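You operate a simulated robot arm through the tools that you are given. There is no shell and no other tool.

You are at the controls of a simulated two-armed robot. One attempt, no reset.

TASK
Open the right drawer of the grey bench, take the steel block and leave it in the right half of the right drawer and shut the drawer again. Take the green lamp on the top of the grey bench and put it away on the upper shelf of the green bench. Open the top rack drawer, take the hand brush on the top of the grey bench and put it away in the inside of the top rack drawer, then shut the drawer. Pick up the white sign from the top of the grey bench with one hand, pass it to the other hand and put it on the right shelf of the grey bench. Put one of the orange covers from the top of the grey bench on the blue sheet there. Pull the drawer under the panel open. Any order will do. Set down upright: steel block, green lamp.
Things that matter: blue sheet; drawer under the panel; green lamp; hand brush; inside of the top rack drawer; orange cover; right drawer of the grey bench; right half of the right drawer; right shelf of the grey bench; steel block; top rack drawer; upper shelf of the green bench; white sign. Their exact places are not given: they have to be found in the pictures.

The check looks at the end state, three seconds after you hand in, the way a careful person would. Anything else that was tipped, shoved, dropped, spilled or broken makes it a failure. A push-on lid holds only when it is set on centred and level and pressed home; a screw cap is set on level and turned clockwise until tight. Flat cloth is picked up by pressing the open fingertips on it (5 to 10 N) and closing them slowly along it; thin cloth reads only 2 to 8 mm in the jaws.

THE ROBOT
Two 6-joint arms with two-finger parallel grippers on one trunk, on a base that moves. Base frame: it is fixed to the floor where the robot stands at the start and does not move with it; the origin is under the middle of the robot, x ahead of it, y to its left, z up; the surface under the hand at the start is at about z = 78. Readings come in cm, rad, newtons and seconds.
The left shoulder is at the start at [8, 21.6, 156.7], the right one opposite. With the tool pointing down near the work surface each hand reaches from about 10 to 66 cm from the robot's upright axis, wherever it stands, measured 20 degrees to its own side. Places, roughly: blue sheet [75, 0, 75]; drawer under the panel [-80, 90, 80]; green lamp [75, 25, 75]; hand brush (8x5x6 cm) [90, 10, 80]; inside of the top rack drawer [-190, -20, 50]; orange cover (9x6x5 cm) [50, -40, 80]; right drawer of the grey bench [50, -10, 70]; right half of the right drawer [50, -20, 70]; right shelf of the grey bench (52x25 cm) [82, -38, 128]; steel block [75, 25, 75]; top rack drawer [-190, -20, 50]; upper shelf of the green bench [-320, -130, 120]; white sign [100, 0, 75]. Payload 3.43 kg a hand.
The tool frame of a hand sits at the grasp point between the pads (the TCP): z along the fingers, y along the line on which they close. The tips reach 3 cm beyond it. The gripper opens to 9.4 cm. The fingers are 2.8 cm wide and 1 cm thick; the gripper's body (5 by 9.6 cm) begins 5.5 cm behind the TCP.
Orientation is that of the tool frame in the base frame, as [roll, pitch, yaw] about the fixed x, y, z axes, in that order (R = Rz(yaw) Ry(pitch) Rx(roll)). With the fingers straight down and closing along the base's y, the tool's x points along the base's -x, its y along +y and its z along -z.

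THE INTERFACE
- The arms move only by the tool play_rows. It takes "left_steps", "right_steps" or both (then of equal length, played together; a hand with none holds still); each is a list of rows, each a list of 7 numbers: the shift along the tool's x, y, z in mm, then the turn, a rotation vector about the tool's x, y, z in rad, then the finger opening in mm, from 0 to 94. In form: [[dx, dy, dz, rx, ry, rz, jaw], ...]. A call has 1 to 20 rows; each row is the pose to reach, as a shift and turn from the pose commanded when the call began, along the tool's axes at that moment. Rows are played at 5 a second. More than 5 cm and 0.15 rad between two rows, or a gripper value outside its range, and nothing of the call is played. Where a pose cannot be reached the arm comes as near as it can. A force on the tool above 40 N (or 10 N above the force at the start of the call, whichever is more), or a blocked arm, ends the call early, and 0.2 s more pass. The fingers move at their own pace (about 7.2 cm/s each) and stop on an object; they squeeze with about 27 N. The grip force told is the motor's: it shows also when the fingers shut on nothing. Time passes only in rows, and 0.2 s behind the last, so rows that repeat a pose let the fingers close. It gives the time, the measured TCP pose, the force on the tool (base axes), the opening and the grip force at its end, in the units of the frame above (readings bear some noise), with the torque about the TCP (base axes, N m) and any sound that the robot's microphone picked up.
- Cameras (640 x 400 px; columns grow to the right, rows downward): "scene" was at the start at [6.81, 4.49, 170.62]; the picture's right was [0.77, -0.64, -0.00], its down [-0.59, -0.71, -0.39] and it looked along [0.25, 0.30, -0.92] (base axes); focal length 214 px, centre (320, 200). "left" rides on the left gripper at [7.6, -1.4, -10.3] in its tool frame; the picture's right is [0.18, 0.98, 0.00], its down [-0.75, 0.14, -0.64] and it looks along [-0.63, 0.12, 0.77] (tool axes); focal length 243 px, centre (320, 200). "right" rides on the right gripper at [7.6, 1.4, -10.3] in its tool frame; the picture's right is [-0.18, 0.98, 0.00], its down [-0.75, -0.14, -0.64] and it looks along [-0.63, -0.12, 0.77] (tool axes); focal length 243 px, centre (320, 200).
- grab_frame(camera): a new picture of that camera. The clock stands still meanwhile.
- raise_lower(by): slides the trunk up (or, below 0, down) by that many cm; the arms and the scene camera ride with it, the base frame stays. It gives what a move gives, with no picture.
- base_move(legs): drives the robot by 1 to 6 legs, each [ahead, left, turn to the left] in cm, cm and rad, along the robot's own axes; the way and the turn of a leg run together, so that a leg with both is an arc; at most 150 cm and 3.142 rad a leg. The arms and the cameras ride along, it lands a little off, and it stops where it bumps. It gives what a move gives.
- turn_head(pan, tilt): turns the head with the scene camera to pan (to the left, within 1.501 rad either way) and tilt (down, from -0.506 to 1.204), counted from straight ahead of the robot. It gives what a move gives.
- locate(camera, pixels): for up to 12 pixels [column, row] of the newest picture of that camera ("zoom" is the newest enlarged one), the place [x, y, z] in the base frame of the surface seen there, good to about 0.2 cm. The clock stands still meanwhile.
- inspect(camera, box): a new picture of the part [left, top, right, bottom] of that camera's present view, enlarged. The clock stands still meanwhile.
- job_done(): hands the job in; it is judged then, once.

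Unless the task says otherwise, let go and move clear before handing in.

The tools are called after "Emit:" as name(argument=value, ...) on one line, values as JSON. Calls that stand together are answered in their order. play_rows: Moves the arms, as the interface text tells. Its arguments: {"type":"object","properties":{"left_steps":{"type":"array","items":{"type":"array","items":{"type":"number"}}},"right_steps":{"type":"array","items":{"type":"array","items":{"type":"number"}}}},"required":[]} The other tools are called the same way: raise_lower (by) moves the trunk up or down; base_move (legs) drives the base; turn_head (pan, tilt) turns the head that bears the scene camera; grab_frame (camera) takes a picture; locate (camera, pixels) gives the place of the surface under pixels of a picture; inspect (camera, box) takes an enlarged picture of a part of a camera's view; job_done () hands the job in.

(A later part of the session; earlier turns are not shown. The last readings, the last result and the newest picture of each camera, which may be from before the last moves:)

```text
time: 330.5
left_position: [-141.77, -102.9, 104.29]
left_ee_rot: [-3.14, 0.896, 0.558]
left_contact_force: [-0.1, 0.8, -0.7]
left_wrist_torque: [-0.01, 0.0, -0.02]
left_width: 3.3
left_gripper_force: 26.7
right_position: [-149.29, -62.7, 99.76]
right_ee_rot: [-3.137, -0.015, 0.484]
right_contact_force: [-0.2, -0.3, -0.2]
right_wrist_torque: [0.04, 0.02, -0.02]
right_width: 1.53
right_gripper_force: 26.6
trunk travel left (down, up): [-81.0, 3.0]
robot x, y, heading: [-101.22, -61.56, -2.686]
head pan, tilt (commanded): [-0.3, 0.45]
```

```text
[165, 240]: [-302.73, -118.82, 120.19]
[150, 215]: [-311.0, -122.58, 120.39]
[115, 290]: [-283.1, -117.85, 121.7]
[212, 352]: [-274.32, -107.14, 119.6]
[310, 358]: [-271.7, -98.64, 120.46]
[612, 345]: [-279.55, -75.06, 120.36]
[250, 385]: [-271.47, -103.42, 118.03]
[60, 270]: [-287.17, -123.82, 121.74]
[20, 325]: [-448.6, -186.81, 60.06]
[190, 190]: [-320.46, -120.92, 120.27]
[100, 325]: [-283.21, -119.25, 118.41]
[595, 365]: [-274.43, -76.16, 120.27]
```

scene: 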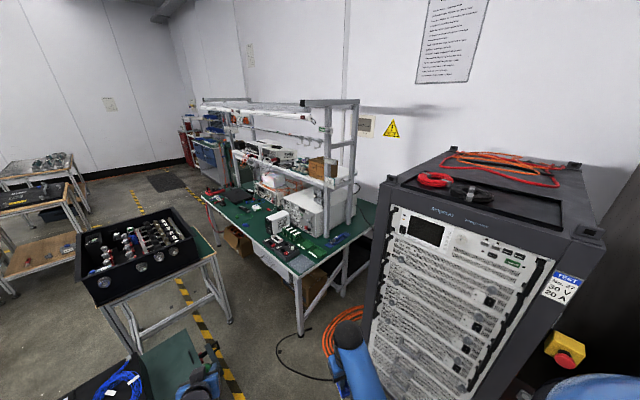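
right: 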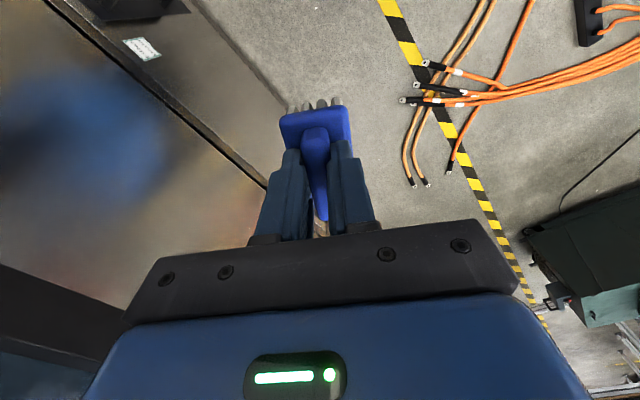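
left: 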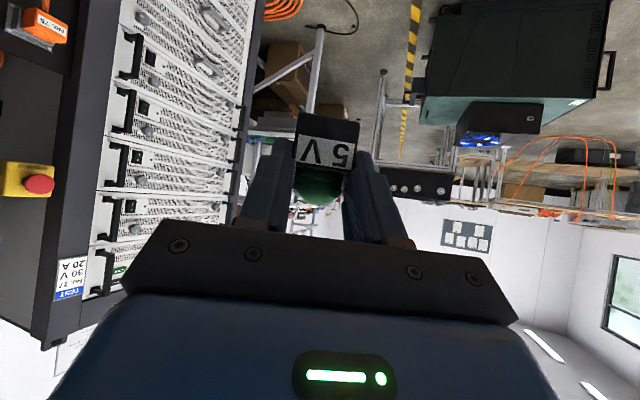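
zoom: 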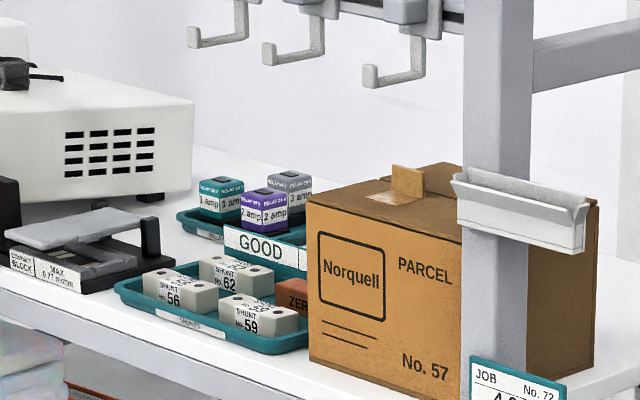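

The free shelf area right of the parcel (v≈−226, u≈−175) looks best, reachable from the corner between rack and bench. I'll drive closer and face it to see that end properly.

Emit:
base_move(legs=[[52, 0, 0], [0, 0, -0.45]])

Emit:
turn_head(pan=0.0, tilt=0.4)

Emit:
grab_frame(camera="scene")

Emit:
inspect(camera="scene", box=[220, 100, 420, 240])

```text
time: 334.8
left_position: [-202.38, -105.24, 104.22]
left_ee_rot: [3.142, 0.895, 0.119]
left_contact_force: [-0.8, -0.3, -0.9]
left_wrist_torque: [0.06, -0.01, 0.0]
left_width: 3.3
left_gripper_force: 26.8
right_position: [-192.13, -65.82, 99.71]
right_ee_rot: [-3.138, -0.012, 0.046]
right_contact_force: [0.9, 0.8, -1.1]
right_wrist_torque: [-0.01, -0.01, -0.02]
right_width: 1.49
right_gripper_force: 27.1
trunk travel left (down, up): [-81.0, 3.0]
robot x, y, heading: [-148.48, -85.11, -3.124]
head pan, tilt (commanded): [-0.3, 0.45]
```

```text
time: 335.6
left_position: [-202.41, -105.27, 104.26]
left_ee_rot: [3.139, 0.896, 0.117]
left_contact_force: [-0.4, 0.5, -0.3]
left_wrist_torque: [-0.02, -0.01, -0.02]
left_width: 3.32
left_gripper_force: 27.0
right_position: [-192.12, -65.62, 99.73]
right_ee_rot: [-3.138, -0.012, 0.045]
right_contact_force: [-0.9, 0.2, -1.2]
right_wrist_torque: [0.01, -0.01, 0.01]
right_width: 1.5
right_gripper_force: 27.0
trunk travel left (down, up): [-81.0, 3.0]
robot x, y, heading: [-148.31, -85.31, -3.12]
head pan, tilt (commanded): [0.0, 0.4]
```

```text
taken
```

scene: 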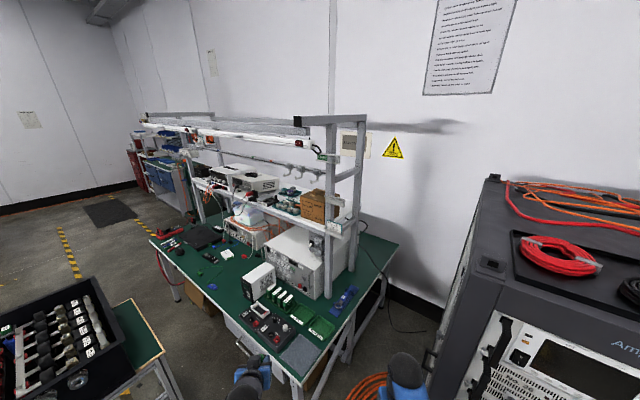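

```text
2.86 times, centred on (320, 170) of scene
```

zoom: 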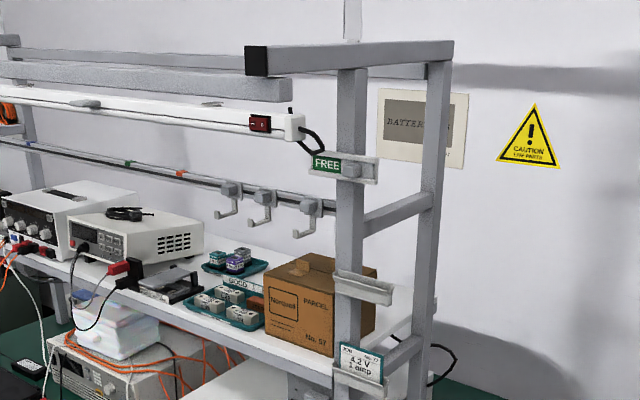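

Now I see the shelf's right end: posts at (350,…) and (430,…) in the zoom, parcel beside them. Zooming further on the free areas.

Emit:
inspect(camera="scene", box=[265, 175, 375, 235])

Emit:
inspect(camera="scene", box=[320, 185, 370, 230])

```text
5.82 times, centred on (320, 205) of scene
```

zoom: 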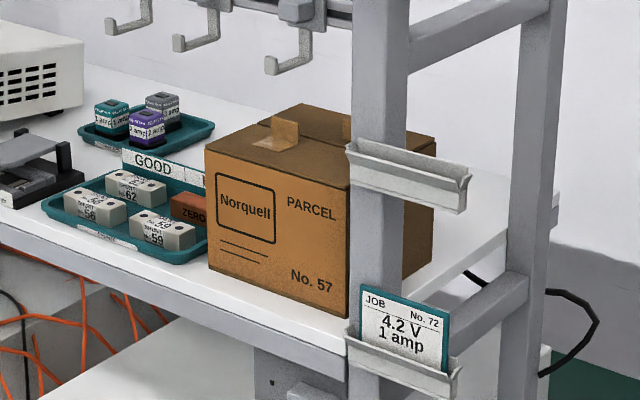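

```text
8.89 times, centred on (345, 208) of scene
```

zoom: 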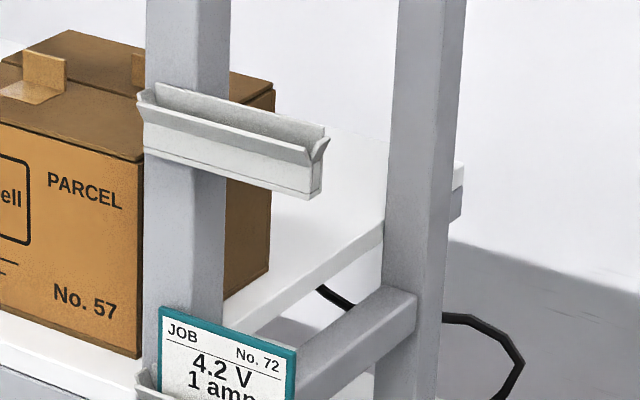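

There is a free strip of shelf right of the parcel, widening toward the rear (around zoom (320,225)). Measuring it.

Emit:
locate(camera="zoom", pixels=[[300, 240], [345, 200], [280, 270], [300, 283], [365, 238], [260, 272], [268, 262], [235, 325], [330, 165], [350, 150], [180, 300], [415, 250]])

Emit:
turn_head(pan=0.15, tilt=0.3)

Emit:
inspect(camera="scene", box=[270, 190, 410, 280])

```text
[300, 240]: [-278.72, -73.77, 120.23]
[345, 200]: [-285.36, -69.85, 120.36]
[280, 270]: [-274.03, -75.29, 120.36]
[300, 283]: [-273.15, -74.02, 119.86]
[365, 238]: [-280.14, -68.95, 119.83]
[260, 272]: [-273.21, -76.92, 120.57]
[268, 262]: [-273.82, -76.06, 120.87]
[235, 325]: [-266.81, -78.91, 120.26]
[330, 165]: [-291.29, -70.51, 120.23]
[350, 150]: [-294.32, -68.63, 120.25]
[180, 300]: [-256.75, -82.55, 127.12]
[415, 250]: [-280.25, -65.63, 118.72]
```

```text
time: 336.3
left_position: [-202.32, -105.19, 104.27]
left_ee_rot: [3.139, 0.896, 0.116]
left_contact_force: [0.4, -0.5, -0.1]
left_wrist_torque: [0.04, -0.03, -0.02]
left_width: 3.33
left_gripper_force: 26.8
right_position: [-192.24, -65.61, 99.69]
right_ee_rot: [-3.138, -0.013, 0.045]
right_contact_force: [-0.2, 0.4, -0.5]
right_wrist_torque: [0.0, -0.03, 0.0]
right_width: 1.52
right_gripper_force: 27.0
trunk travel left (down, up): [-81.0, 3.0]
robot x, y, heading: [-148.49, -85.28, -3.123]
head pan, tilt (commanded): [0.15, 0.3]
```

```text
4.44 times, centred on (340, 235) of scene
```

zoom: 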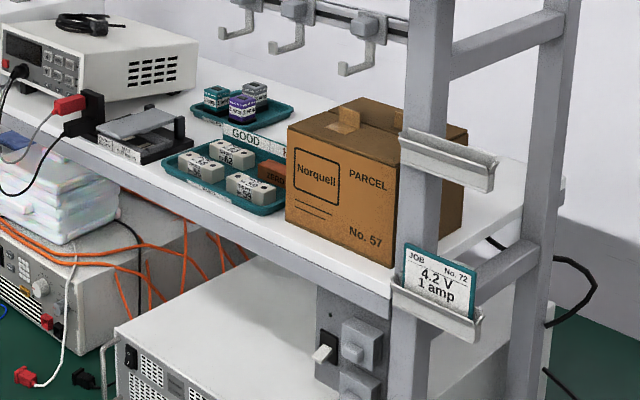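

The free shelf area there lies behind the parcel, hard to reach. There's also a strip in front of the parcel along the shelf's front edge; I'll measure it, and the gap by the instrument.

Emit:
inspect(camera="scene", box=[325, 225, 365, 260])

Emit:
inspect(camera="scene", box=[290, 195, 340, 235])

```text
11.43 times, centred on (345, 242) of scene
```

zoom: 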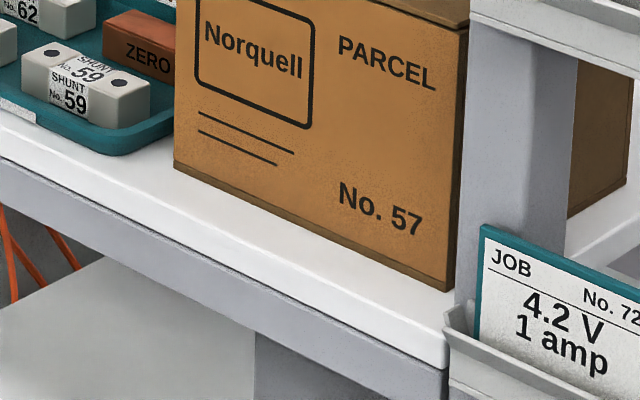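

```text
10.00 times, centred on (315, 215) of scene
```

zoom: 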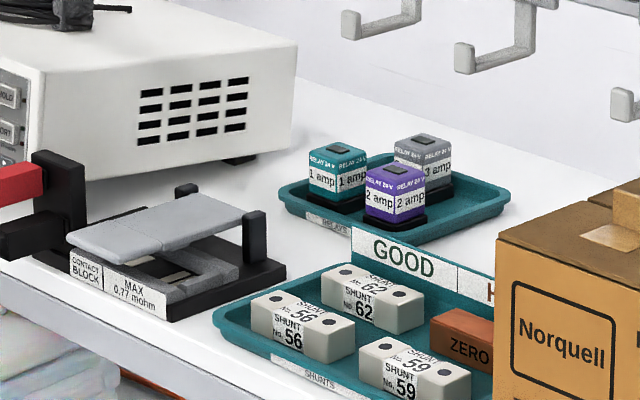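

The gap between instrument, relay tray and contact block (zoom (250,205)) is a possible free patch. Measuring it and the obstacles around it.

Emit:
locate(camera="zoom", pixels=[[240, 190], [262, 212], [300, 250], [320, 258], [283, 190], [270, 230], [230, 165], [265, 165], [310, 130], [285, 272], [215, 310], [245, 258]])

Emit:
locate(camera="scene", pixels=[[340, 241], [350, 246], [360, 251], [340, 245], [350, 250], [334, 238], [334, 243]])

```text
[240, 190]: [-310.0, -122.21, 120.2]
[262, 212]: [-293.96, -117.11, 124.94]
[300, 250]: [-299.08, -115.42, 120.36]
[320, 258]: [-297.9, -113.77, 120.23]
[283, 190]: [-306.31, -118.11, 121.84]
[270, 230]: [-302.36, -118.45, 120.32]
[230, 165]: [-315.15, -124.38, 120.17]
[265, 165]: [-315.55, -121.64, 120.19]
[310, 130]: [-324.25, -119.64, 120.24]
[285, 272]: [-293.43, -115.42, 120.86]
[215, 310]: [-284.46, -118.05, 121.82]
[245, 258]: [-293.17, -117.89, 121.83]
```

```text
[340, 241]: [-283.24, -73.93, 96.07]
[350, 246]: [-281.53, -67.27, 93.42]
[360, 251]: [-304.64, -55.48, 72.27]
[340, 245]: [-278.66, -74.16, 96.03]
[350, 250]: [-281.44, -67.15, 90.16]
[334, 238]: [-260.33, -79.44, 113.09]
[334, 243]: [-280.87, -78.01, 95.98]
```

That patch is too far from where I can stand. Let me measure the strip in front of the parcel precisely with a fresh zoom.

Emit:
inspect(camera="scene", box=[325, 225, 365, 260])

Emit:
locate(camera="zoom", pixels=[[180, 180], [240, 206], [300, 232], [360, 258], [420, 284], [180, 232], [240, 262], [300, 290], [360, 318], [420, 345], [300, 265], [140, 165]])

```text
11.43 times, centred on (345, 242) of scene
```

zoom: 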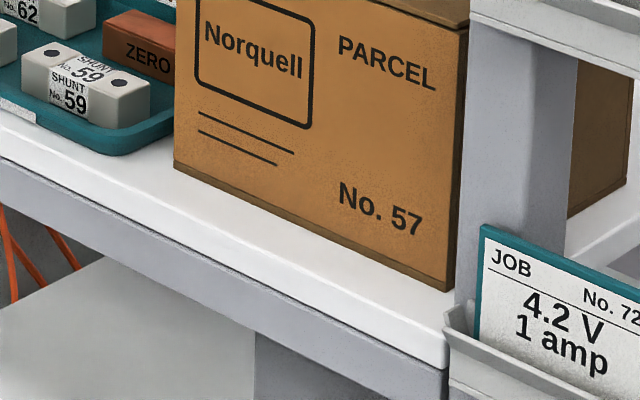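

```text
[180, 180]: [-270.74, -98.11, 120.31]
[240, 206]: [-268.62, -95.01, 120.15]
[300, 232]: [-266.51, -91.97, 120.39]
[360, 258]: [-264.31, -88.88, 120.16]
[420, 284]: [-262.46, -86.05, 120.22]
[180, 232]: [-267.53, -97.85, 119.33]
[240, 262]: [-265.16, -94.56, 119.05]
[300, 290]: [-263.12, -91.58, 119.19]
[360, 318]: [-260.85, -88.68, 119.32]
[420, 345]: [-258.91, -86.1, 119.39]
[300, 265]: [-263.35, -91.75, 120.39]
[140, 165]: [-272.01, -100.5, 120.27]
```

The front strip is only 2.5 cm wide — too narrow. The free zone behind the parcel is reachable through the side opening between the posts; I'll measure the posts, crossbars and holders.

Emit:
inspect(camera="scene", box=[340, 140, 420, 270])

```text
3.08 times, centred on (380, 205) of scene
```

zoom: 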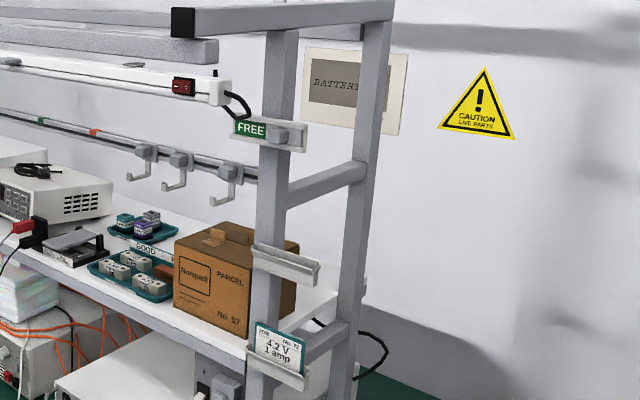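

Emit:
locate(camera="zoom", pixels=[[262, 320], [282, 315], [262, 200], [285, 200], [345, 250], [365, 250], [325, 185], [325, 335], [312, 275], [255, 250], [305, 350], [280, 375]])

Emit:
inspect(camera="scene", box=[355, 200, 395, 270])

```text
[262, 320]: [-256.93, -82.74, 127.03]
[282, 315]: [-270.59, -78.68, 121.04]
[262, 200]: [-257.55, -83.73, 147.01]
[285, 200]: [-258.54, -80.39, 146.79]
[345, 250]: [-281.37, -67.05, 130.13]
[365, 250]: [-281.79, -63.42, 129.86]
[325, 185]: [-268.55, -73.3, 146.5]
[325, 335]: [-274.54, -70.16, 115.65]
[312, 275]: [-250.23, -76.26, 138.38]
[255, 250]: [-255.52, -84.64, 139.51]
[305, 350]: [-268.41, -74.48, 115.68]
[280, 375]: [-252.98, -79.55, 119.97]
```

```text
5.71 times, centred on (375, 235) of scene
```

zoom: 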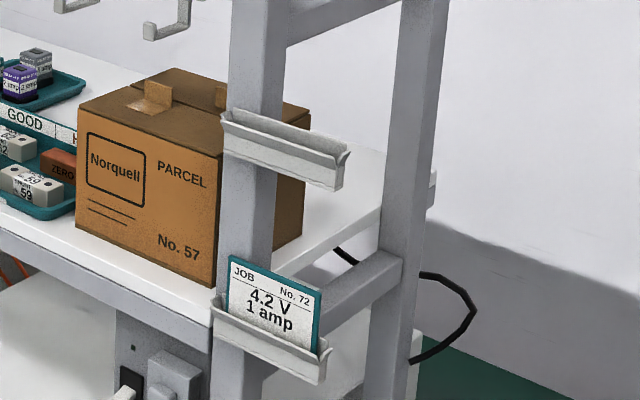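

The side opening spans u −161…−186, z 118–144; a spot at (u −182.5, v −227) behind the parcel can be reached by pointing the hand 55° to my left. First I'll turn to face the wall and move the right hand to my centre line so it clears the rack.

Emit:
base_move(legs=[[0, 0, -0.656]])

Emit:
play_rows(right_steps=[[5, 40, 0, 0, 0, 0, 5], [10, 80, 0, 0, 0, 0, 5], [20, 120, 0, 0, 0, 0, 5], [30, 160, 0, 0, 0, 0, 5], [38, 196, 0, 0, 0, 0, 5], [38, 196, 0, 0, 0, 0, 5]])

Emit:
turn_head(pan=0.3, tilt=0.6)

Emit:
grab_frame(camera="scene")

```text
time: 338.5
left_position: [-203.75, -69.26, 104.26]
left_ee_rot: [-3.141, 0.896, -0.521]
left_contact_force: [-0.2, -0.1, -0.2]
left_wrist_torque: [0.04, -0.03, -0.01]
left_width: 3.29
left_gripper_force: 27.4
right_position: [-171.99, -43.6, 99.72]
right_ee_rot: [-3.139, -0.011, -0.595]
right_contact_force: [0.9, -0.7, -1.3]
right_wrist_torque: [-0.01, -0.04, -0.02]
right_width: 1.56
right_gripper_force: 27.0
trunk travel left (down, up): [-81.0, 3.0]
robot x, y, heading: [-148.58, -85.21, 2.523]
head pan, tilt (commanded): [0.15, 0.3]
```

```text
time: 339.9
left_position: [-203.76, -69.11, 104.29]
left_ee_rot: [3.139, 0.896, -0.522]
left_contact_force: [0.1, 0.5, -0.8]
left_wrist_torque: [0.01, -0.01, 0.03]
left_width: 3.31
left_gripper_force: 26.9
right_position: [-179.62, -61.61, 99.66]
right_ee_rot: [-3.138, -0.015, -0.594]
right_contact_force: [0.2, -0.2, -0.6]
right_wrist_torque: [-0.07, 0.03, 0.0]
right_width: 1.53
right_gripper_force: 27.1
trunk travel left (down, up): [-81.0, 3.0]
robot x, y, heading: [-148.69, -85.14, 2.52]
head pan, tilt (commanded): [0.15, 0.3]
```

```text
time: 340.7
left_position: [-203.79, -69.11, 104.29]
left_ee_rot: [3.14, 0.895, -0.521]
left_contact_force: [-0.1, 0.6, -0.9]
left_wrist_torque: [-0.01, -0.02, -0.01]
left_width: 3.29
left_gripper_force: 26.4
right_position: [-179.52, -61.58, 99.73]
right_ee_rot: [-3.138, -0.011, -0.593]
right_contact_force: [0.4, -0.1, -1.9]
right_wrist_torque: [0.0, -0.02, -0.04]
right_width: 1.52
right_gripper_force: 27.2
trunk travel left (down, up): [-81.0, 3.0]
robot x, y, heading: [-148.4, -85.27, 2.521]
head pan, tilt (commanded): [0.3, 0.6]
```

```text
taken
```

scene: 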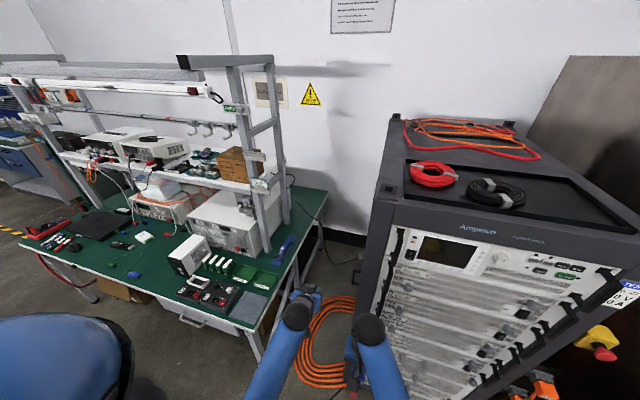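

The gap between bench and rack holds an orange cable coil on the floor at (325,345). I need to know how close I can come; locating it, the bench corner and rack corner.

Emit:
locate(camera="scene", pixels=[[300, 370], [325, 298], [330, 385], [345, 340], [255, 350], [265, 300], [375, 315], [395, 230], [310, 285], [230, 330], [350, 300], [285, 385]])

Emit:
inspect(camera="scene", box=[220, 240, 420, 400])

```text
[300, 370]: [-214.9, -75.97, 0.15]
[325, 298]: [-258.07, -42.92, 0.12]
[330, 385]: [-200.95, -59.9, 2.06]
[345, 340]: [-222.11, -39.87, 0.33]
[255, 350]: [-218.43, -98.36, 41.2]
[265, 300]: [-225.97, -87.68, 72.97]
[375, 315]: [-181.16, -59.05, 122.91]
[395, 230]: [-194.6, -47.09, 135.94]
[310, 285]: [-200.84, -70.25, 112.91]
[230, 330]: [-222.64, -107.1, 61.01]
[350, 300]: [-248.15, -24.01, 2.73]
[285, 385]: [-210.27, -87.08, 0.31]
```

```text
2.50 times, centred on (320, 320) of scene
```

zoom: 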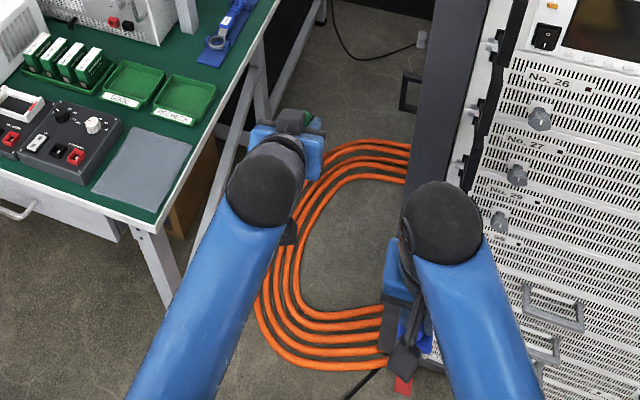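

The coil's near edge seems at u≈−124. I'll measure it more exactly before choosing my standing spot.

Emit:
locate(camera="zoom", pixels=[[275, 340], [300, 362], [340, 368], [375, 365], [265, 310], [160, 290], [180, 300], [150, 235], [400, 385], [350, 390], [130, 222], [270, 15]])

```text
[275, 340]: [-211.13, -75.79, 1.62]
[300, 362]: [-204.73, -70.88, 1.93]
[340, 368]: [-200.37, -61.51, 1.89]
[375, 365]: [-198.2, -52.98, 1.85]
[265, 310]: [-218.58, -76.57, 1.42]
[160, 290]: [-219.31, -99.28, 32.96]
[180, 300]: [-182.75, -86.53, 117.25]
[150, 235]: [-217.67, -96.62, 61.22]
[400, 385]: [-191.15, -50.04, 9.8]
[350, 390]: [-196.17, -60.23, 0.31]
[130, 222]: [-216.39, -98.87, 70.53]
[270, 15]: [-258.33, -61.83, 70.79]
```

Coil edge is at u≈−122.6; standing at (u −90.5, v −180) facing 20° right of the wall clears everything and gives the reach. Driving there.

Emit:
base_move(legs=[[22, 22.8, 0], [0, 0, -0.35]])

Emit:
turn_head(pan=0.6, tilt=0.5)

Emit:
grab_frame(camera="scene")

```text
time: 343.9
left_position: [-225.69, -57.1, 104.19]
left_ee_rot: [3.14, 0.894, -0.876]
left_contact_force: [-0.2, -0.4, -0.6]
left_wrist_torque: [0.0, 0.01, 0.02]
left_width: 3.32
left_gripper_force: 26.8
right_position: [-200.27, -58.54, 99.69]
right_ee_rot: [-3.14, -0.015, -0.949]
right_contact_force: [0.0, 0.4, -0.1]
right_wrist_torque: [0.0, 0.01, 0.01]
right_width: 1.5
right_gripper_force: 27.3
trunk travel left (down, up): [-81.0, 3.0]
robot x, y, heading: [-179.74, -91.6, 2.168]
head pan, tilt (commanded): [0.3, 0.6]
```

```text
time: 344.7
left_position: [-225.73, -57.11, 104.24]
left_ee_rot: [3.139, 0.895, -0.877]
left_contact_force: [1.1, 0.6, -1.1]
left_wrist_torque: [-0.05, -0.02, 0.0]
left_width: 3.31
left_gripper_force: 26.7
right_position: [-200.27, -58.46, 99.69]
right_ee_rot: [-3.138, -0.01, -0.95]
right_contact_force: [0.4, 0.3, -1.1]
right_wrist_torque: [0.01, 0.01, -0.04]
right_width: 1.54
right_gripper_force: 27.7
trunk travel left (down, up): [-81.0, 3.0]
robot x, y, heading: [-179.41, -91.43, 2.166]
head pan, tilt (commanded): [0.6, 0.499]
```

```text
taken
```

scene: 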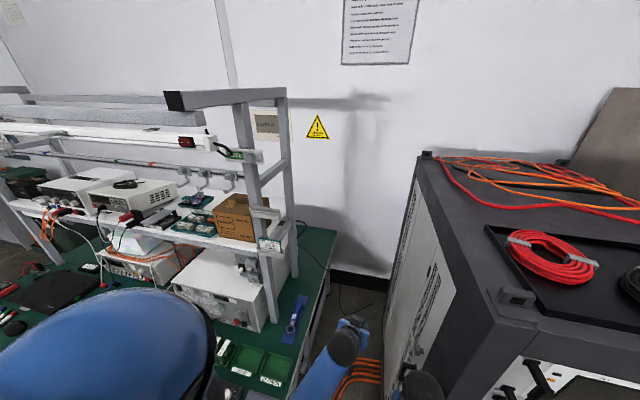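

In place: (u −90, v −180). Raising the trunk fully, then swinging the left hand up and 69° to the left, to just outside the side opening.

Emit:
raise_lower(by=2.9)

Emit:
play_rows(left_steps=[[-24.3, 32.6, 8.4, -0.0673, 0, -0.0534, 15], [-47.5, 65.1, 15.4, -0.1346, 0, -0.1068, 15], [-69.7, 97.8, 21.3, -0.2019, 0, -0.1602, 15], [-91, 129.7, 25.9, -0.2692, 0, -0.2136, 15], [-111.3, 161.1, 29.3, -0.3365, 0, -0.267, 15], [-130.8, 191.7, 31.7, -0.4038, 0, -0.3204, 15], [-149.4, 221.5, 32.9, -0.4711, 0, -0.3738, 15], [-149.4, 221.5, 32.9, -0.4711, 0, -0.3738, 15]])

Emit:
grab_frame(camera="scene")

Emit:
grab_frame(camera="left")

```text
time: 345.4
left_position: [-225.66, -57.21, 107.13]
left_ee_rot: [3.14, 0.896, -0.878]
left_contact_force: [0.0, 0.2, -0.7]
left_wrist_torque: [-0.02, -0.03, -0.03]
left_width: 3.3
left_gripper_force: 27.0
right_position: [-200.22, -58.49, 102.69]
right_ee_rot: [-3.138, -0.011, -0.95]
right_contact_force: [0.1, -0.4, -0.7]
right_wrist_torque: [0.01, 0.02, 0.0]
right_width: 1.52
right_gripper_force: 26.7
trunk travel left (down, up): [-83.9, 0.1]
robot x, y, heading: [-179.43, -91.45, 2.166]
head pan, tilt (commanded): [0.6, 0.499]
```

```text
time: 347.2
left_position: [-250.41, -62.11, 116.64]
left_ee_rot: [3.136, 0.896, -0.275]
left_contact_force: [0.1, -0.4, -0.1]
left_wrist_torque: [-0.03, -0.02, 0.02]
left_width: 3.3
left_gripper_force: 27.0
right_position: [-200.26, -58.42, 102.63]
right_ee_rot: [-3.139, -0.012, -0.951]
right_contact_force: [0.0, 0.4, -1.1]
right_wrist_torque: [0.01, 0.02, -0.01]
right_width: 1.51
right_gripper_force: 26.6
trunk travel left (down, up): [-83.9, 0.1]
robot x, y, heading: [-179.66, -91.51, 2.167]
head pan, tilt (commanded): [0.6, 0.499]
```

```text
taken
```

scene: 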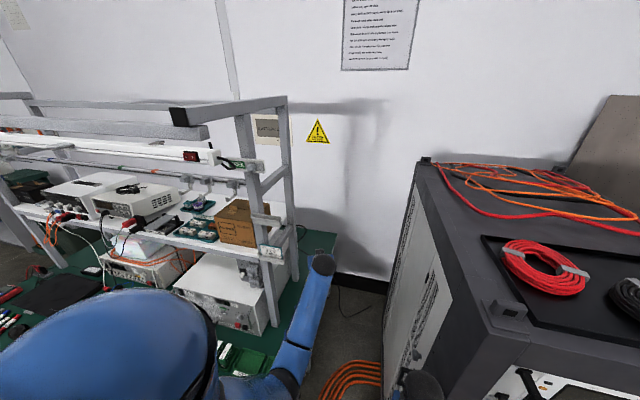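

```text
taken
```

left: 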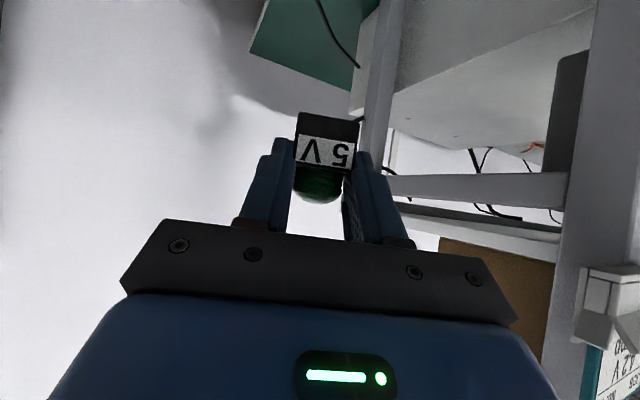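

On track, no flags. Continuing the swing to the pre-insertion pose just outside the opening.

Emit:
play_rows(left_steps=[[-26.7, 17.9, 11.4, -0.0673, 0, -0.0534, 15], [-52.3, 35.4, 21.5, -0.1346, 0, -0.1068, 15], [-77.1, 52.5, 30.5, -0.2019, 0, -0.1602, 15], [-100.8, 69.2, 38.2, -0.2692, 0, -0.2136, 15], [-123.6, 85.4, 44.7, -0.3365, 0, -0.267, 15], [-145.4, 101.2, 50.1, -0.4038, 0, -0.3204, 15], [-166.5, 116, 54.4, -0.4711, 0, -0.3738, 15], [-166.5, 116, 54.4, -0.4711, 0, -0.3738, 15]])

Emit:
grab_frame(camera="left")

Emit:
grab_frame(camera="scene")

Emit:
inspect(camera="scene", box=[200, 160, 360, 270])

```text
time: 349.0
left_position: [-267.61, -69.54, 126.38]
left_ee_rot: [3.133, 0.899, 0.321]
left_contact_force: [0.3, -0.1, -1.3]
left_wrist_torque: [0.01, -0.01, -0.01]
left_width: 3.28
left_gripper_force: 26.8
right_position: [-200.38, -58.33, 102.61]
right_ee_rot: [-3.137, -0.014, -0.95]
right_contact_force: [-0.4, 0.4, -0.6]
right_wrist_torque: [0.0, -0.03, -0.03]
right_width: 1.53
right_gripper_force: 27.0
trunk travel left (down, up): [-83.9, 0.1]
robot x, y, heading: [-179.27, -91.32, 2.163]
head pan, tilt (commanded): [0.6, 0.499]
```

```text
taken
```

left: 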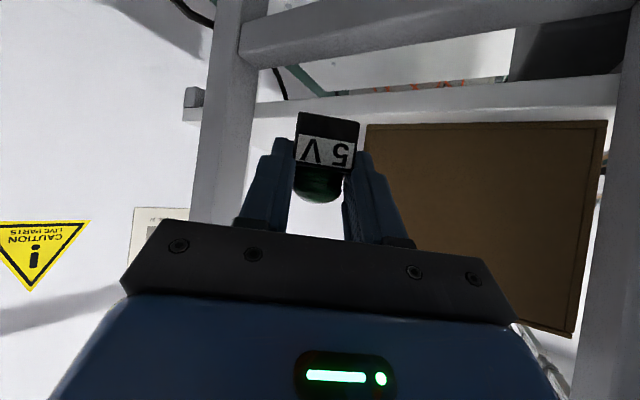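

```text
taken
```

scene: 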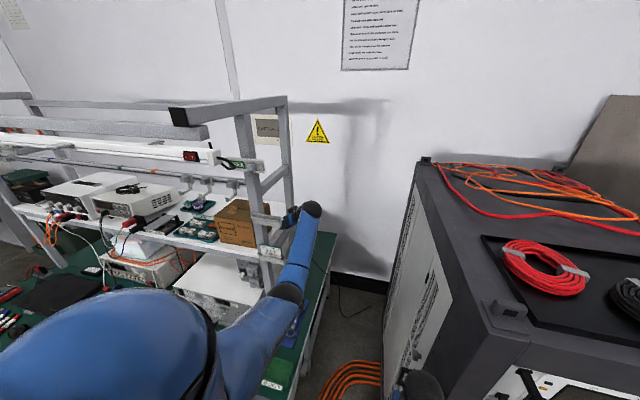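

```text
3.64 times, centred on (280, 215) of scene
```

zoom: 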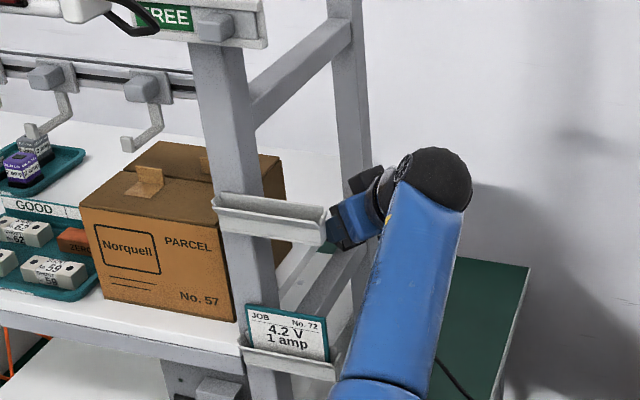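

The lamp is aimed into the gap between the rear post (left, col ~250) and the parcel (right, from col 367). Checking these edges from the left wrist camera.

Emit:
locate(camera="left", pixels=[[370, 130], [370, 220], [252, 150], [205, 150], [285, 112], [390, 105], [480, 100], [600, 85], [270, 130], [590, 140], [350, 60], [600, 330]])

Emit:
inspect(camera="left", box=[180, 40, 440, 240])

```text
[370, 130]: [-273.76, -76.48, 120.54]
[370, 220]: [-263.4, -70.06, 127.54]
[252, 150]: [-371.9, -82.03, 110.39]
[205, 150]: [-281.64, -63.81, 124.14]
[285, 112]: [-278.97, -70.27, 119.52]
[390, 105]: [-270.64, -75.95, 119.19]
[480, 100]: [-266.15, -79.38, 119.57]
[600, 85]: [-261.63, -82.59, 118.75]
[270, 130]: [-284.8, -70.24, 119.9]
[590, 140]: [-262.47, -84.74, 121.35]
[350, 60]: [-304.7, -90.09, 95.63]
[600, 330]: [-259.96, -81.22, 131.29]
```

```text
2.00 times, centred on (310, 140) of left
```

zoom: 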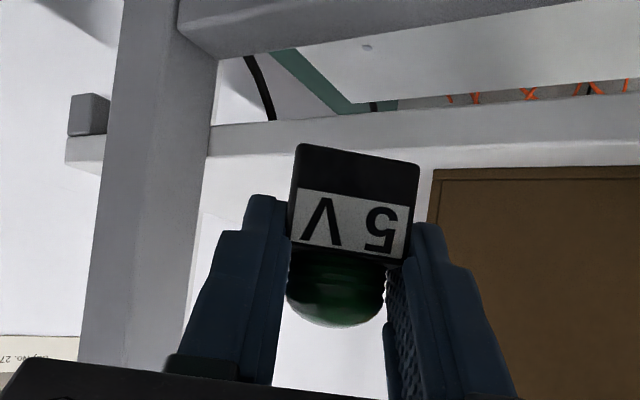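

Parcel corner is 4.7 cm left of the hand's axis; shifting 1.2 cm right gives clearance on both sides. Advancing 13.8 cm into the opening in steps.

Emit:
play_rows(left_steps=[[0, -6, 0, 0, 0, 0, 15], [0, -12, 0, 0, 0, 0, 15], [-14, -12, 18, 0, 0, 0, 15], [-29, -12, 36, 0, 0, 0, 15], [-43, -12, 54, 0, 0, 0, 15], [-43, -12, 54, 0, 0, 0, 15]])

Emit:
grab_frame(camera="left")

```text
time: 350.4
left_position: [-274.49, -70.58, 126.47]
left_ee_rot: [3.135, 0.898, 0.321]
left_contact_force: [-0.5, -0.1, -0.3]
left_wrist_torque: [0.0, 0.01, 0.01]
left_width: 3.28
left_gripper_force: 27.4
right_position: [-200.17, -58.36, 102.69]
right_ee_rot: [-3.138, -0.014, -0.95]
right_contact_force: [0.3, 0.6, -1.2]
right_wrist_torque: [-0.01, -0.01, -0.05]
right_width: 1.5
right_gripper_force: 27.0
trunk travel left (down, up): [-83.9, 0.1]
robot x, y, heading: [-179.41, -91.23, 2.163]
head pan, tilt (commanded): [0.6, 0.499]
```

```text
taken
```

left: 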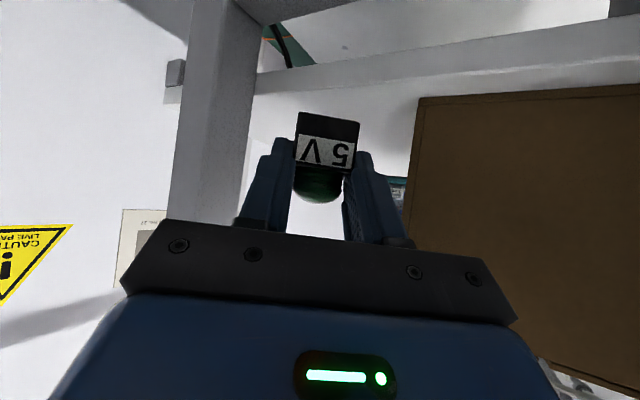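

Clear so far. Advancing the remaining 6.9 cm.

Emit:
play_rows(left_steps=[[-14, 0, 18, 0, 0, 0, 15], [-29, 0, 36, 0, 0, 0, 15], [-43, 0, 54, 0, 0, 0, 15], [-43, 0, 54, 0, 0, 0, 15]])

Emit:
grab_frame(camera="left")

Emit:
inspect(camera="scene", box=[200, 160, 360, 270])

```text
time: 351.4
left_position: [-277.23, -70.69, 127.25]
left_ee_rot: [3.13, 0.908, 0.301]
left_contact_force: [-0.1, 0.1, -0.4]
left_wrist_torque: [0.05, 0.02, -0.04]
left_width: 3.29
left_gripper_force: 26.9
left hand out of reach, approached as far as the arm can: row 2, 3, 4
right_position: [-199.68, -57.66, 102.54]
right_ee_rot: [3.135, -0.017, -0.954]
right_contact_force: [3.8, -37.9, 2.3]
right_wrist_torque: [3.9, 0.29, -0.64]
right_width: 1.55
right_gripper_force: 26.9
trunk travel left (down, up): [-83.9, 0.1]
robot x, y, heading: [-179.63, -91.35, 2.164]
head pan, tilt (commanded): [0.6, 0.499]
```

```text
taken
```

left: 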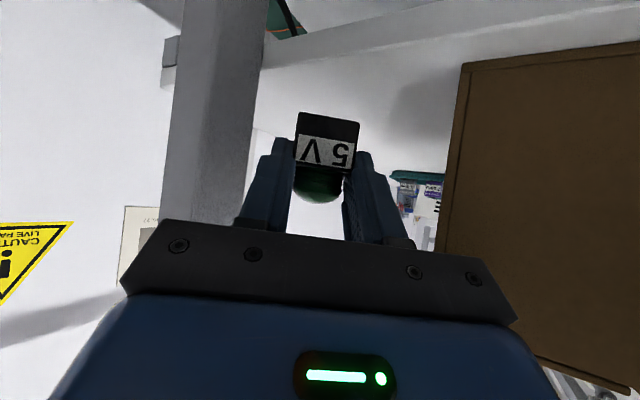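

```text
3.64 times, centred on (280, 215) of scene
```

zoom: 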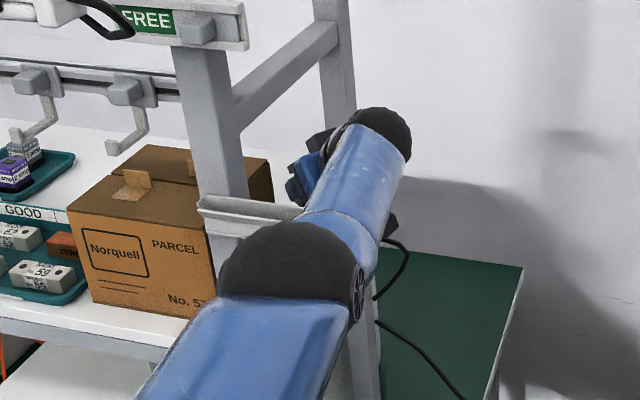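

The left arm hit its reach limit and something is pressing on the right hand (38 N). I'll back the left hand out a few centimetres right away.

Emit:
play_rows(left_steps=[[6, 0, -8, 0, 0, 0, 15], [12, 0, -16, 0, 0, 0, 15], [19, 0, -24, 0, 0, 0, 15], [25, 0, -31, 0, 0, 0, 15], [25, 0, -31, 0, 0, 0, 15]])

Emit:
inspect(camera="scene", box=[180, 160, 440, 400])

```text
time: 352.6
left_position: [-274.15, -71.4, 126.68]
left_ee_rot: [3.133, 0.898, 0.322]
left_contact_force: [-0.3, 0.7, -0.8]
left_wrist_torque: [0.0, 0.01, 0.03]
left_width: 3.31
left_gripper_force: 26.8
right_position: [-200.31, -58.43, 102.67]
right_ee_rot: [-3.14, -0.015, -0.951]
right_contact_force: [0.2, 0.3, -1.2]
right_wrist_torque: [-0.02, 0.01, -0.02]
right_width: 1.54
right_gripper_force: 27.0
trunk travel left (down, up): [-83.9, 0.1]
robot x, y, heading: [-179.55, -91.28, 2.169]
head pan, tilt (commanded): [0.6, 0.499]
```

```text
1.67 times, centred on (310, 280) of scene
```

zoom: 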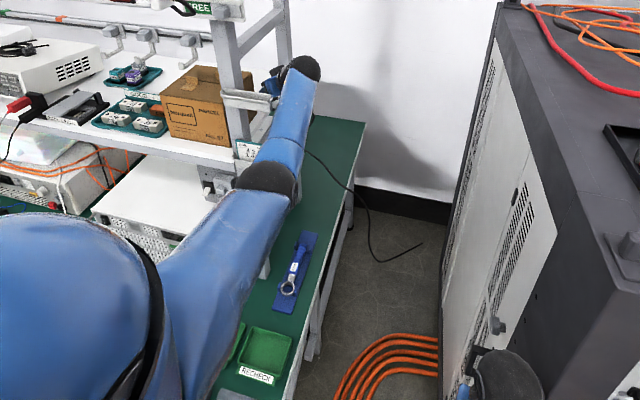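

Recovered; forces are normal. I need a bit more reach, so I'll pull the left hand back out, tuck the right hand away, and turn 0.25 rad further right to bring the left shoulder closer.

Emit:
play_rows(left_steps=[[20, 0, -25, 0, 0, 0, 15], [40, 0, -50, 0, 0, 0, 15], [60, 0, -76, 0, 0, 0, 15], [60, 0, -76, 0, 0, 0, 15]], right_steps=[[20, -25, 0, 0, 0, 0, 5], [40, -50, 0, 0, 0, 0, 5], [55, -75, 0, 0, 0, 0, 5], [55, -75, 0, 0, 0, 0, 5]])

Emit:
play_rows(right_steps=[[15, -35, 0, 0, 0, 0, 5], [30, -70, 0, 0, 0, 0, 5], [30, -70, 0, 0, 0, 0, 5]])

Emit:
base_move(legs=[[0, 0, -0.25]])

Emit:
grab_frame(camera="scene")

```text
time: 353.6
left_position: [-265.01, -68.47, 126.61]
left_ee_rot: [3.132, 0.898, 0.32]
left_contact_force: [0.4, 0.8, -0.9]
left_wrist_torque: [0.02, 0.01, 0.01]
left_width: 3.31
left_gripper_force: 26.4
right_position: [-191.13, -58.54, 102.71]
right_ee_rot: [-3.139, -0.012, -0.951]
right_contact_force: [-0.2, 0.1, -0.2]
right_wrist_torque: [-0.02, -0.02, -0.01]
right_width: 1.52
right_gripper_force: 26.9
trunk travel left (down, up): [-83.9, 0.1]
robot x, y, heading: [-179.34, -91.47, 2.165]
head pan, tilt (commanded): [0.6, 0.499]
```

```text
time: 354.4
left_position: [-264.99, -68.56, 126.7]
left_ee_rot: [3.133, 0.896, 0.322]
left_contact_force: [-0.1, -1.0, -1.1]
left_wrist_torque: [0.01, -0.02, 0.05]
left_width: 3.29
left_gripper_force: 26.9
right_position: [-183.31, -56.94, 102.59]
right_ee_rot: [-3.139, -0.013, -0.95]
right_contact_force: [-0.2, 0.9, -1.4]
right_wrist_torque: [-0.04, -0.04, -0.02]
right_width: 1.51
right_gripper_force: 27.3
trunk travel left (down, up): [-83.9, 0.1]
robot x, y, heading: [-179.42, -91.3, 2.167]
head pan, tilt (commanded): [0.6, 0.499]
```

```text
time: 355.7
left_position: [-256.46, -47.72, 126.72]
left_ee_rot: [3.134, 0.897, 0.067]
left_contact_force: [-0.7, 0.5, -0.7]
left_wrist_torque: [0.04, -0.02, 0.01]
left_width: 3.31
left_gripper_force: 26.8
right_position: [-174.54, -57.16, 102.51]
right_ee_rot: [-3.137, -0.012, -1.205]
right_contact_force: [-0.4, 0.0, -0.3]
right_wrist_torque: [-0.01, -0.03, 0.02]
right_width: 1.51
right_gripper_force: 27.0
trunk travel left (down, up): [-83.9, 0.1]
robot x, y, heading: [-179.53, -91.86, 1.909]
head pan, tilt (commanded): [0.6, 0.499]
```

```text
taken
```

scene: 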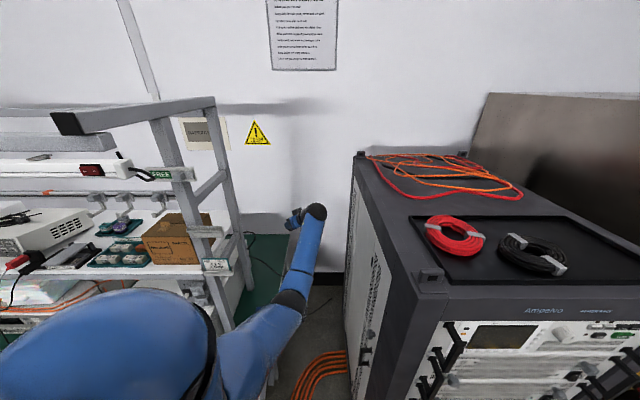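

To keep the forearm clear of the upper label holder I want my shoulder a bit further right. First lower the trunk 8 cm and bring the hand back to the pre-insertion line, then shift the base 6 cm right with another −0.2 rad.

Emit:
raise_lower(by=-8)

Emit:
play_rows(left_steps=[[-19.9, 31.5, 3.9, -0.0333, 0, -0.0264, 15], [-39.8, 63, 7.8, -0.0666, 0, -0.0529, 15], [-59.8, 94.5, 11.8, -0.0999, 0, -0.0793, 15], [-79.7, 126, 15.7, -0.1331, 0, -0.1057, 15], [-99.6, 157.5, 19.6, -0.1664, 0, -0.1322, 15], [-119.5, 189, 23.5, -0.1997, 0, -0.1586, 15], [-119.5, 189, 23.5, -0.1997, 0, -0.1586, 15]])

Emit:
base_move(legs=[[3.4, -5, -0.2]])

Emit:
grab_frame(camera="scene")

```text
time: 356.8
left_position: [-256.44, -47.81, 118.79]
left_ee_rot: [3.134, 0.899, 0.066]
left_contact_force: [-0.8, 0.2, -0.6]
left_wrist_torque: [0.01, -0.01, -0.01]
left_width: 3.3
left_gripper_force: 27.0
right_position: [-174.63, -57.08, 94.42]
right_ee_rot: [-3.14, -0.013, -1.204]
right_contact_force: [0.8, -0.5, -0.5]
right_wrist_torque: [0.0, 0.02, 0.01]
right_width: 1.52
right_gripper_force: 27.1
trunk travel left (down, up): [-75.9, 8.1]
robot x, y, heading: [-179.22, -91.1, 1.909]
head pan, tilt (commanded): [0.6, 0.499]
```

```text
time: 358.4
left_position: [-264.06, -67.24, 126.74]
left_ee_rot: [3.135, 0.901, 0.322]
left_contact_force: [0.0, -0.1, -0.7]
left_wrist_torque: [0.0, -0.02, 0.01]
left_width: 3.29
left_gripper_force: 27.6
right_position: [-174.47, -57.06, 94.43]
right_ee_rot: [-3.138, -0.014, -1.204]
right_contact_force: [-0.3, 0.2, -0.9]
right_wrist_torque: [0.04, 0.02, -0.01]
right_width: 1.5
right_gripper_force: 27.2
trunk travel left (down, up): [-75.9, 8.1]
robot x, y, heading: [-179.79, -91.24, 1.908]
head pan, tilt (commanded): [0.6, 0.499]
```

```text
time: 359.6
left_position: [-254.39, -47.08, 126.38]
left_ee_rot: [3.137, 0.894, 0.127]
left_contact_force: [-0.7, -0.4, -0.7]
left_wrist_torque: [0.03, -0.03, -0.05]
left_width: 3.29
left_gripper_force: 26.6
right_position: [-164.38, -54.77, 94.68]
right_ee_rot: [-3.133, -0.01, -1.402]
right_contact_force: [-1.0, 0.3, -1.1]
right_wrist_torque: [0.04, -0.06, 0.05]
right_width: 1.52
right_gripper_force: 27.3
trunk travel left (down, up): [-75.9, 8.1]
robot x, y, heading: [-175.43, -87.03, 1.715]
head pan, tilt (commanded): [0.6, 0.499]
```

```text
taken
```

scene: 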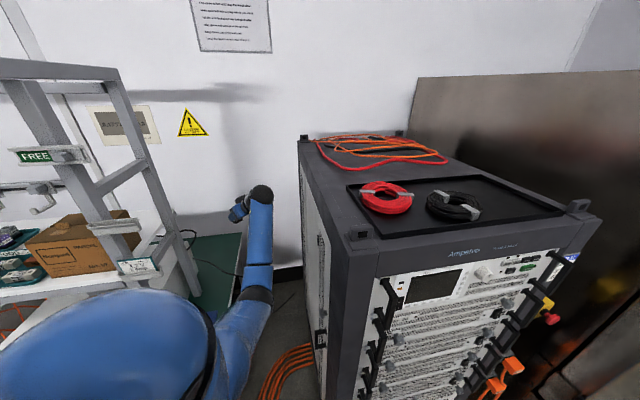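

Now at (u −89.5, v −174), heading 1.715. Moving the hand back onto the insertion line.

Emit:
play_rows(left_steps=[[-13.3, 31.1, 16.2, -0.0253, 0, -0.0202, 15], [-26.6, 62.2, 32.4, -0.0507, 0, -0.0403, 15], [-39.9, 93.3, 48.6, -0.076, 0, -0.0605, 15], [-53.2, 124.4, 64.8, -0.1013, 0, -0.0807, 15], [-66.5, 155.5, 81, -0.1267, 0, -0.1008, 15], [-79.8, 186.6, 97.2, -0.152, 0, -0.121, 15], [-79.8, 186.6, 97.2, -0.152, 0, -0.121, 15]])

Emit:
turn_head(pan=1.0, tilt=0.5)

Emit:
grab_frame(camera="scene")

Emit:
grab_frame(camera="left")

```text
time: 361.2
left_position: [-263.97, -66.62, 126.88]
left_ee_rot: [3.134, 0.903, 0.32]
left_contact_force: [0.4, 0.8, -1.5]
left_wrist_torque: [-0.02, -0.04, 0.0]
left_width: 3.3
left_gripper_force: 27.1
right_position: [-163.95, -54.25, 94.47]
right_ee_rot: [-3.138, -0.013, -1.402]
right_contact_force: [0.2, 0.1, -1.4]
right_wrist_torque: [-0.02, -0.01, 0.01]
right_width: 1.52
right_gripper_force: 26.5
trunk travel left (down, up): [-75.9, 8.1]
robot x, y, heading: [-175.24, -87.52, 1.715]
head pan, tilt (commanded): [0.6, 0.499]
```

```text
time: 362.1
left_position: [-264.17, -66.7, 126.8]
left_ee_rot: [3.133, 0.901, 0.319]
left_contact_force: [-0.3, 1.0, -0.3]
left_wrist_torque: [-0.03, 0.0, 0.02]
left_width: 3.29
left_gripper_force: 26.7
right_position: [-164.15, -54.45, 94.44]
right_ee_rot: [-3.139, -0.013, -1.399]
right_contact_force: [-0.1, -0.2, -0.3]
right_wrist_torque: [-0.02, -0.03, 0.04]
right_width: 1.53
right_gripper_force: 27.1
trunk travel left (down, up): [-75.9, 8.1]
robot x, y, heading: [-175.55, -87.45, 1.719]
head pan, tilt (commanded): [1.0, 0.499]
```

```text
taken
```

scene: 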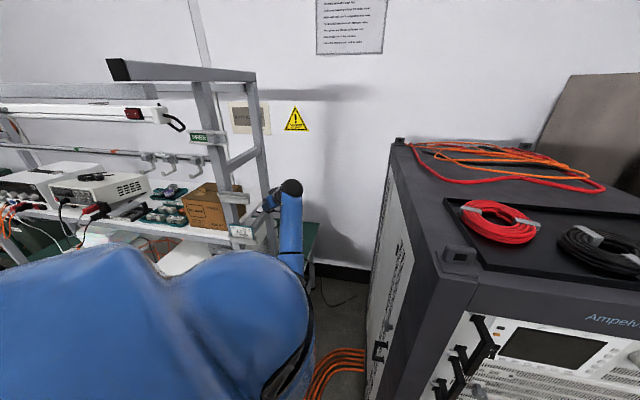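

```text
taken
```

left: 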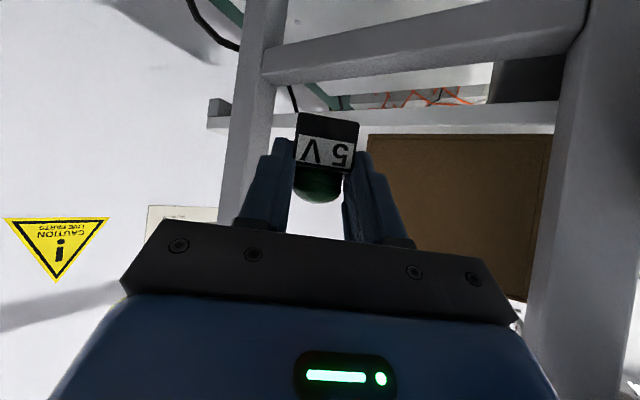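

On the line: 18 cm to go, parcel corner 5.8 cm left of the axis. Advancing 9 cm first.

Emit:
play_rows(left_steps=[[-19, 2, 23, 0, 0, 0, 15], [-37, 4, 47, 0, 0, 0, 15], [-56, 4, 70, 0, 0, 0, 15], [-56, 4, 70, 0, 0, 0, 15]])

Emit:
inspect(camera="scene", box=[180, 130, 340, 300])

Emit:
grab_frame(camera="left")

```text
time: 363.1
left_position: [-272.58, -69.87, 126.87]
left_ee_rot: [3.133, 0.902, 0.32]
left_contact_force: [1.5, 0.4, -0.1]
left_wrist_torque: [-0.01, -0.03, 0.01]
left_width: 3.3
left_gripper_force: 26.7
right_position: [-164.01, -54.4, 94.39]
right_ee_rot: [-3.139, -0.014, -1.4]
right_contact_force: [-0.1, 1.0, -0.9]
right_wrist_torque: [-0.01, -0.01, 0.02]
right_width: 1.51
right_gripper_force: 26.8
trunk travel left (down, up): [-75.9, 8.1]
robot x, y, heading: [-175.57, -86.87, 1.715]
head pan, tilt (commanded): [1.0, 0.499]
```

```text
2.35 times, centred on (260, 215) of scene
```

zoom: 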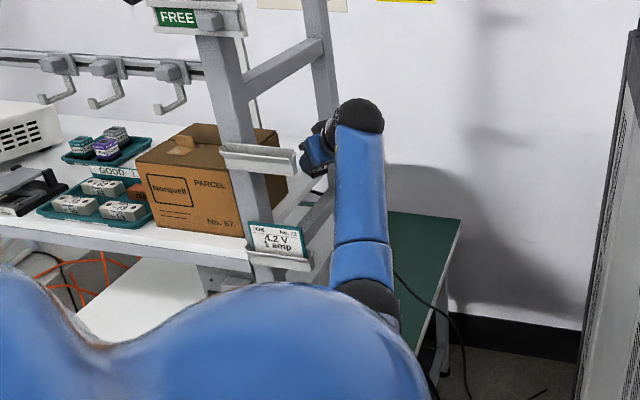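

```text
taken
```

left: 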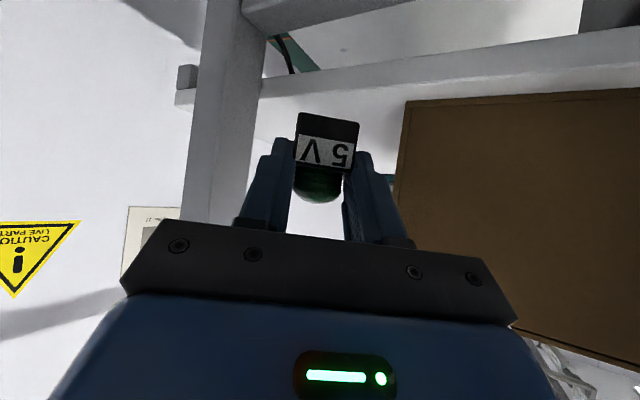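

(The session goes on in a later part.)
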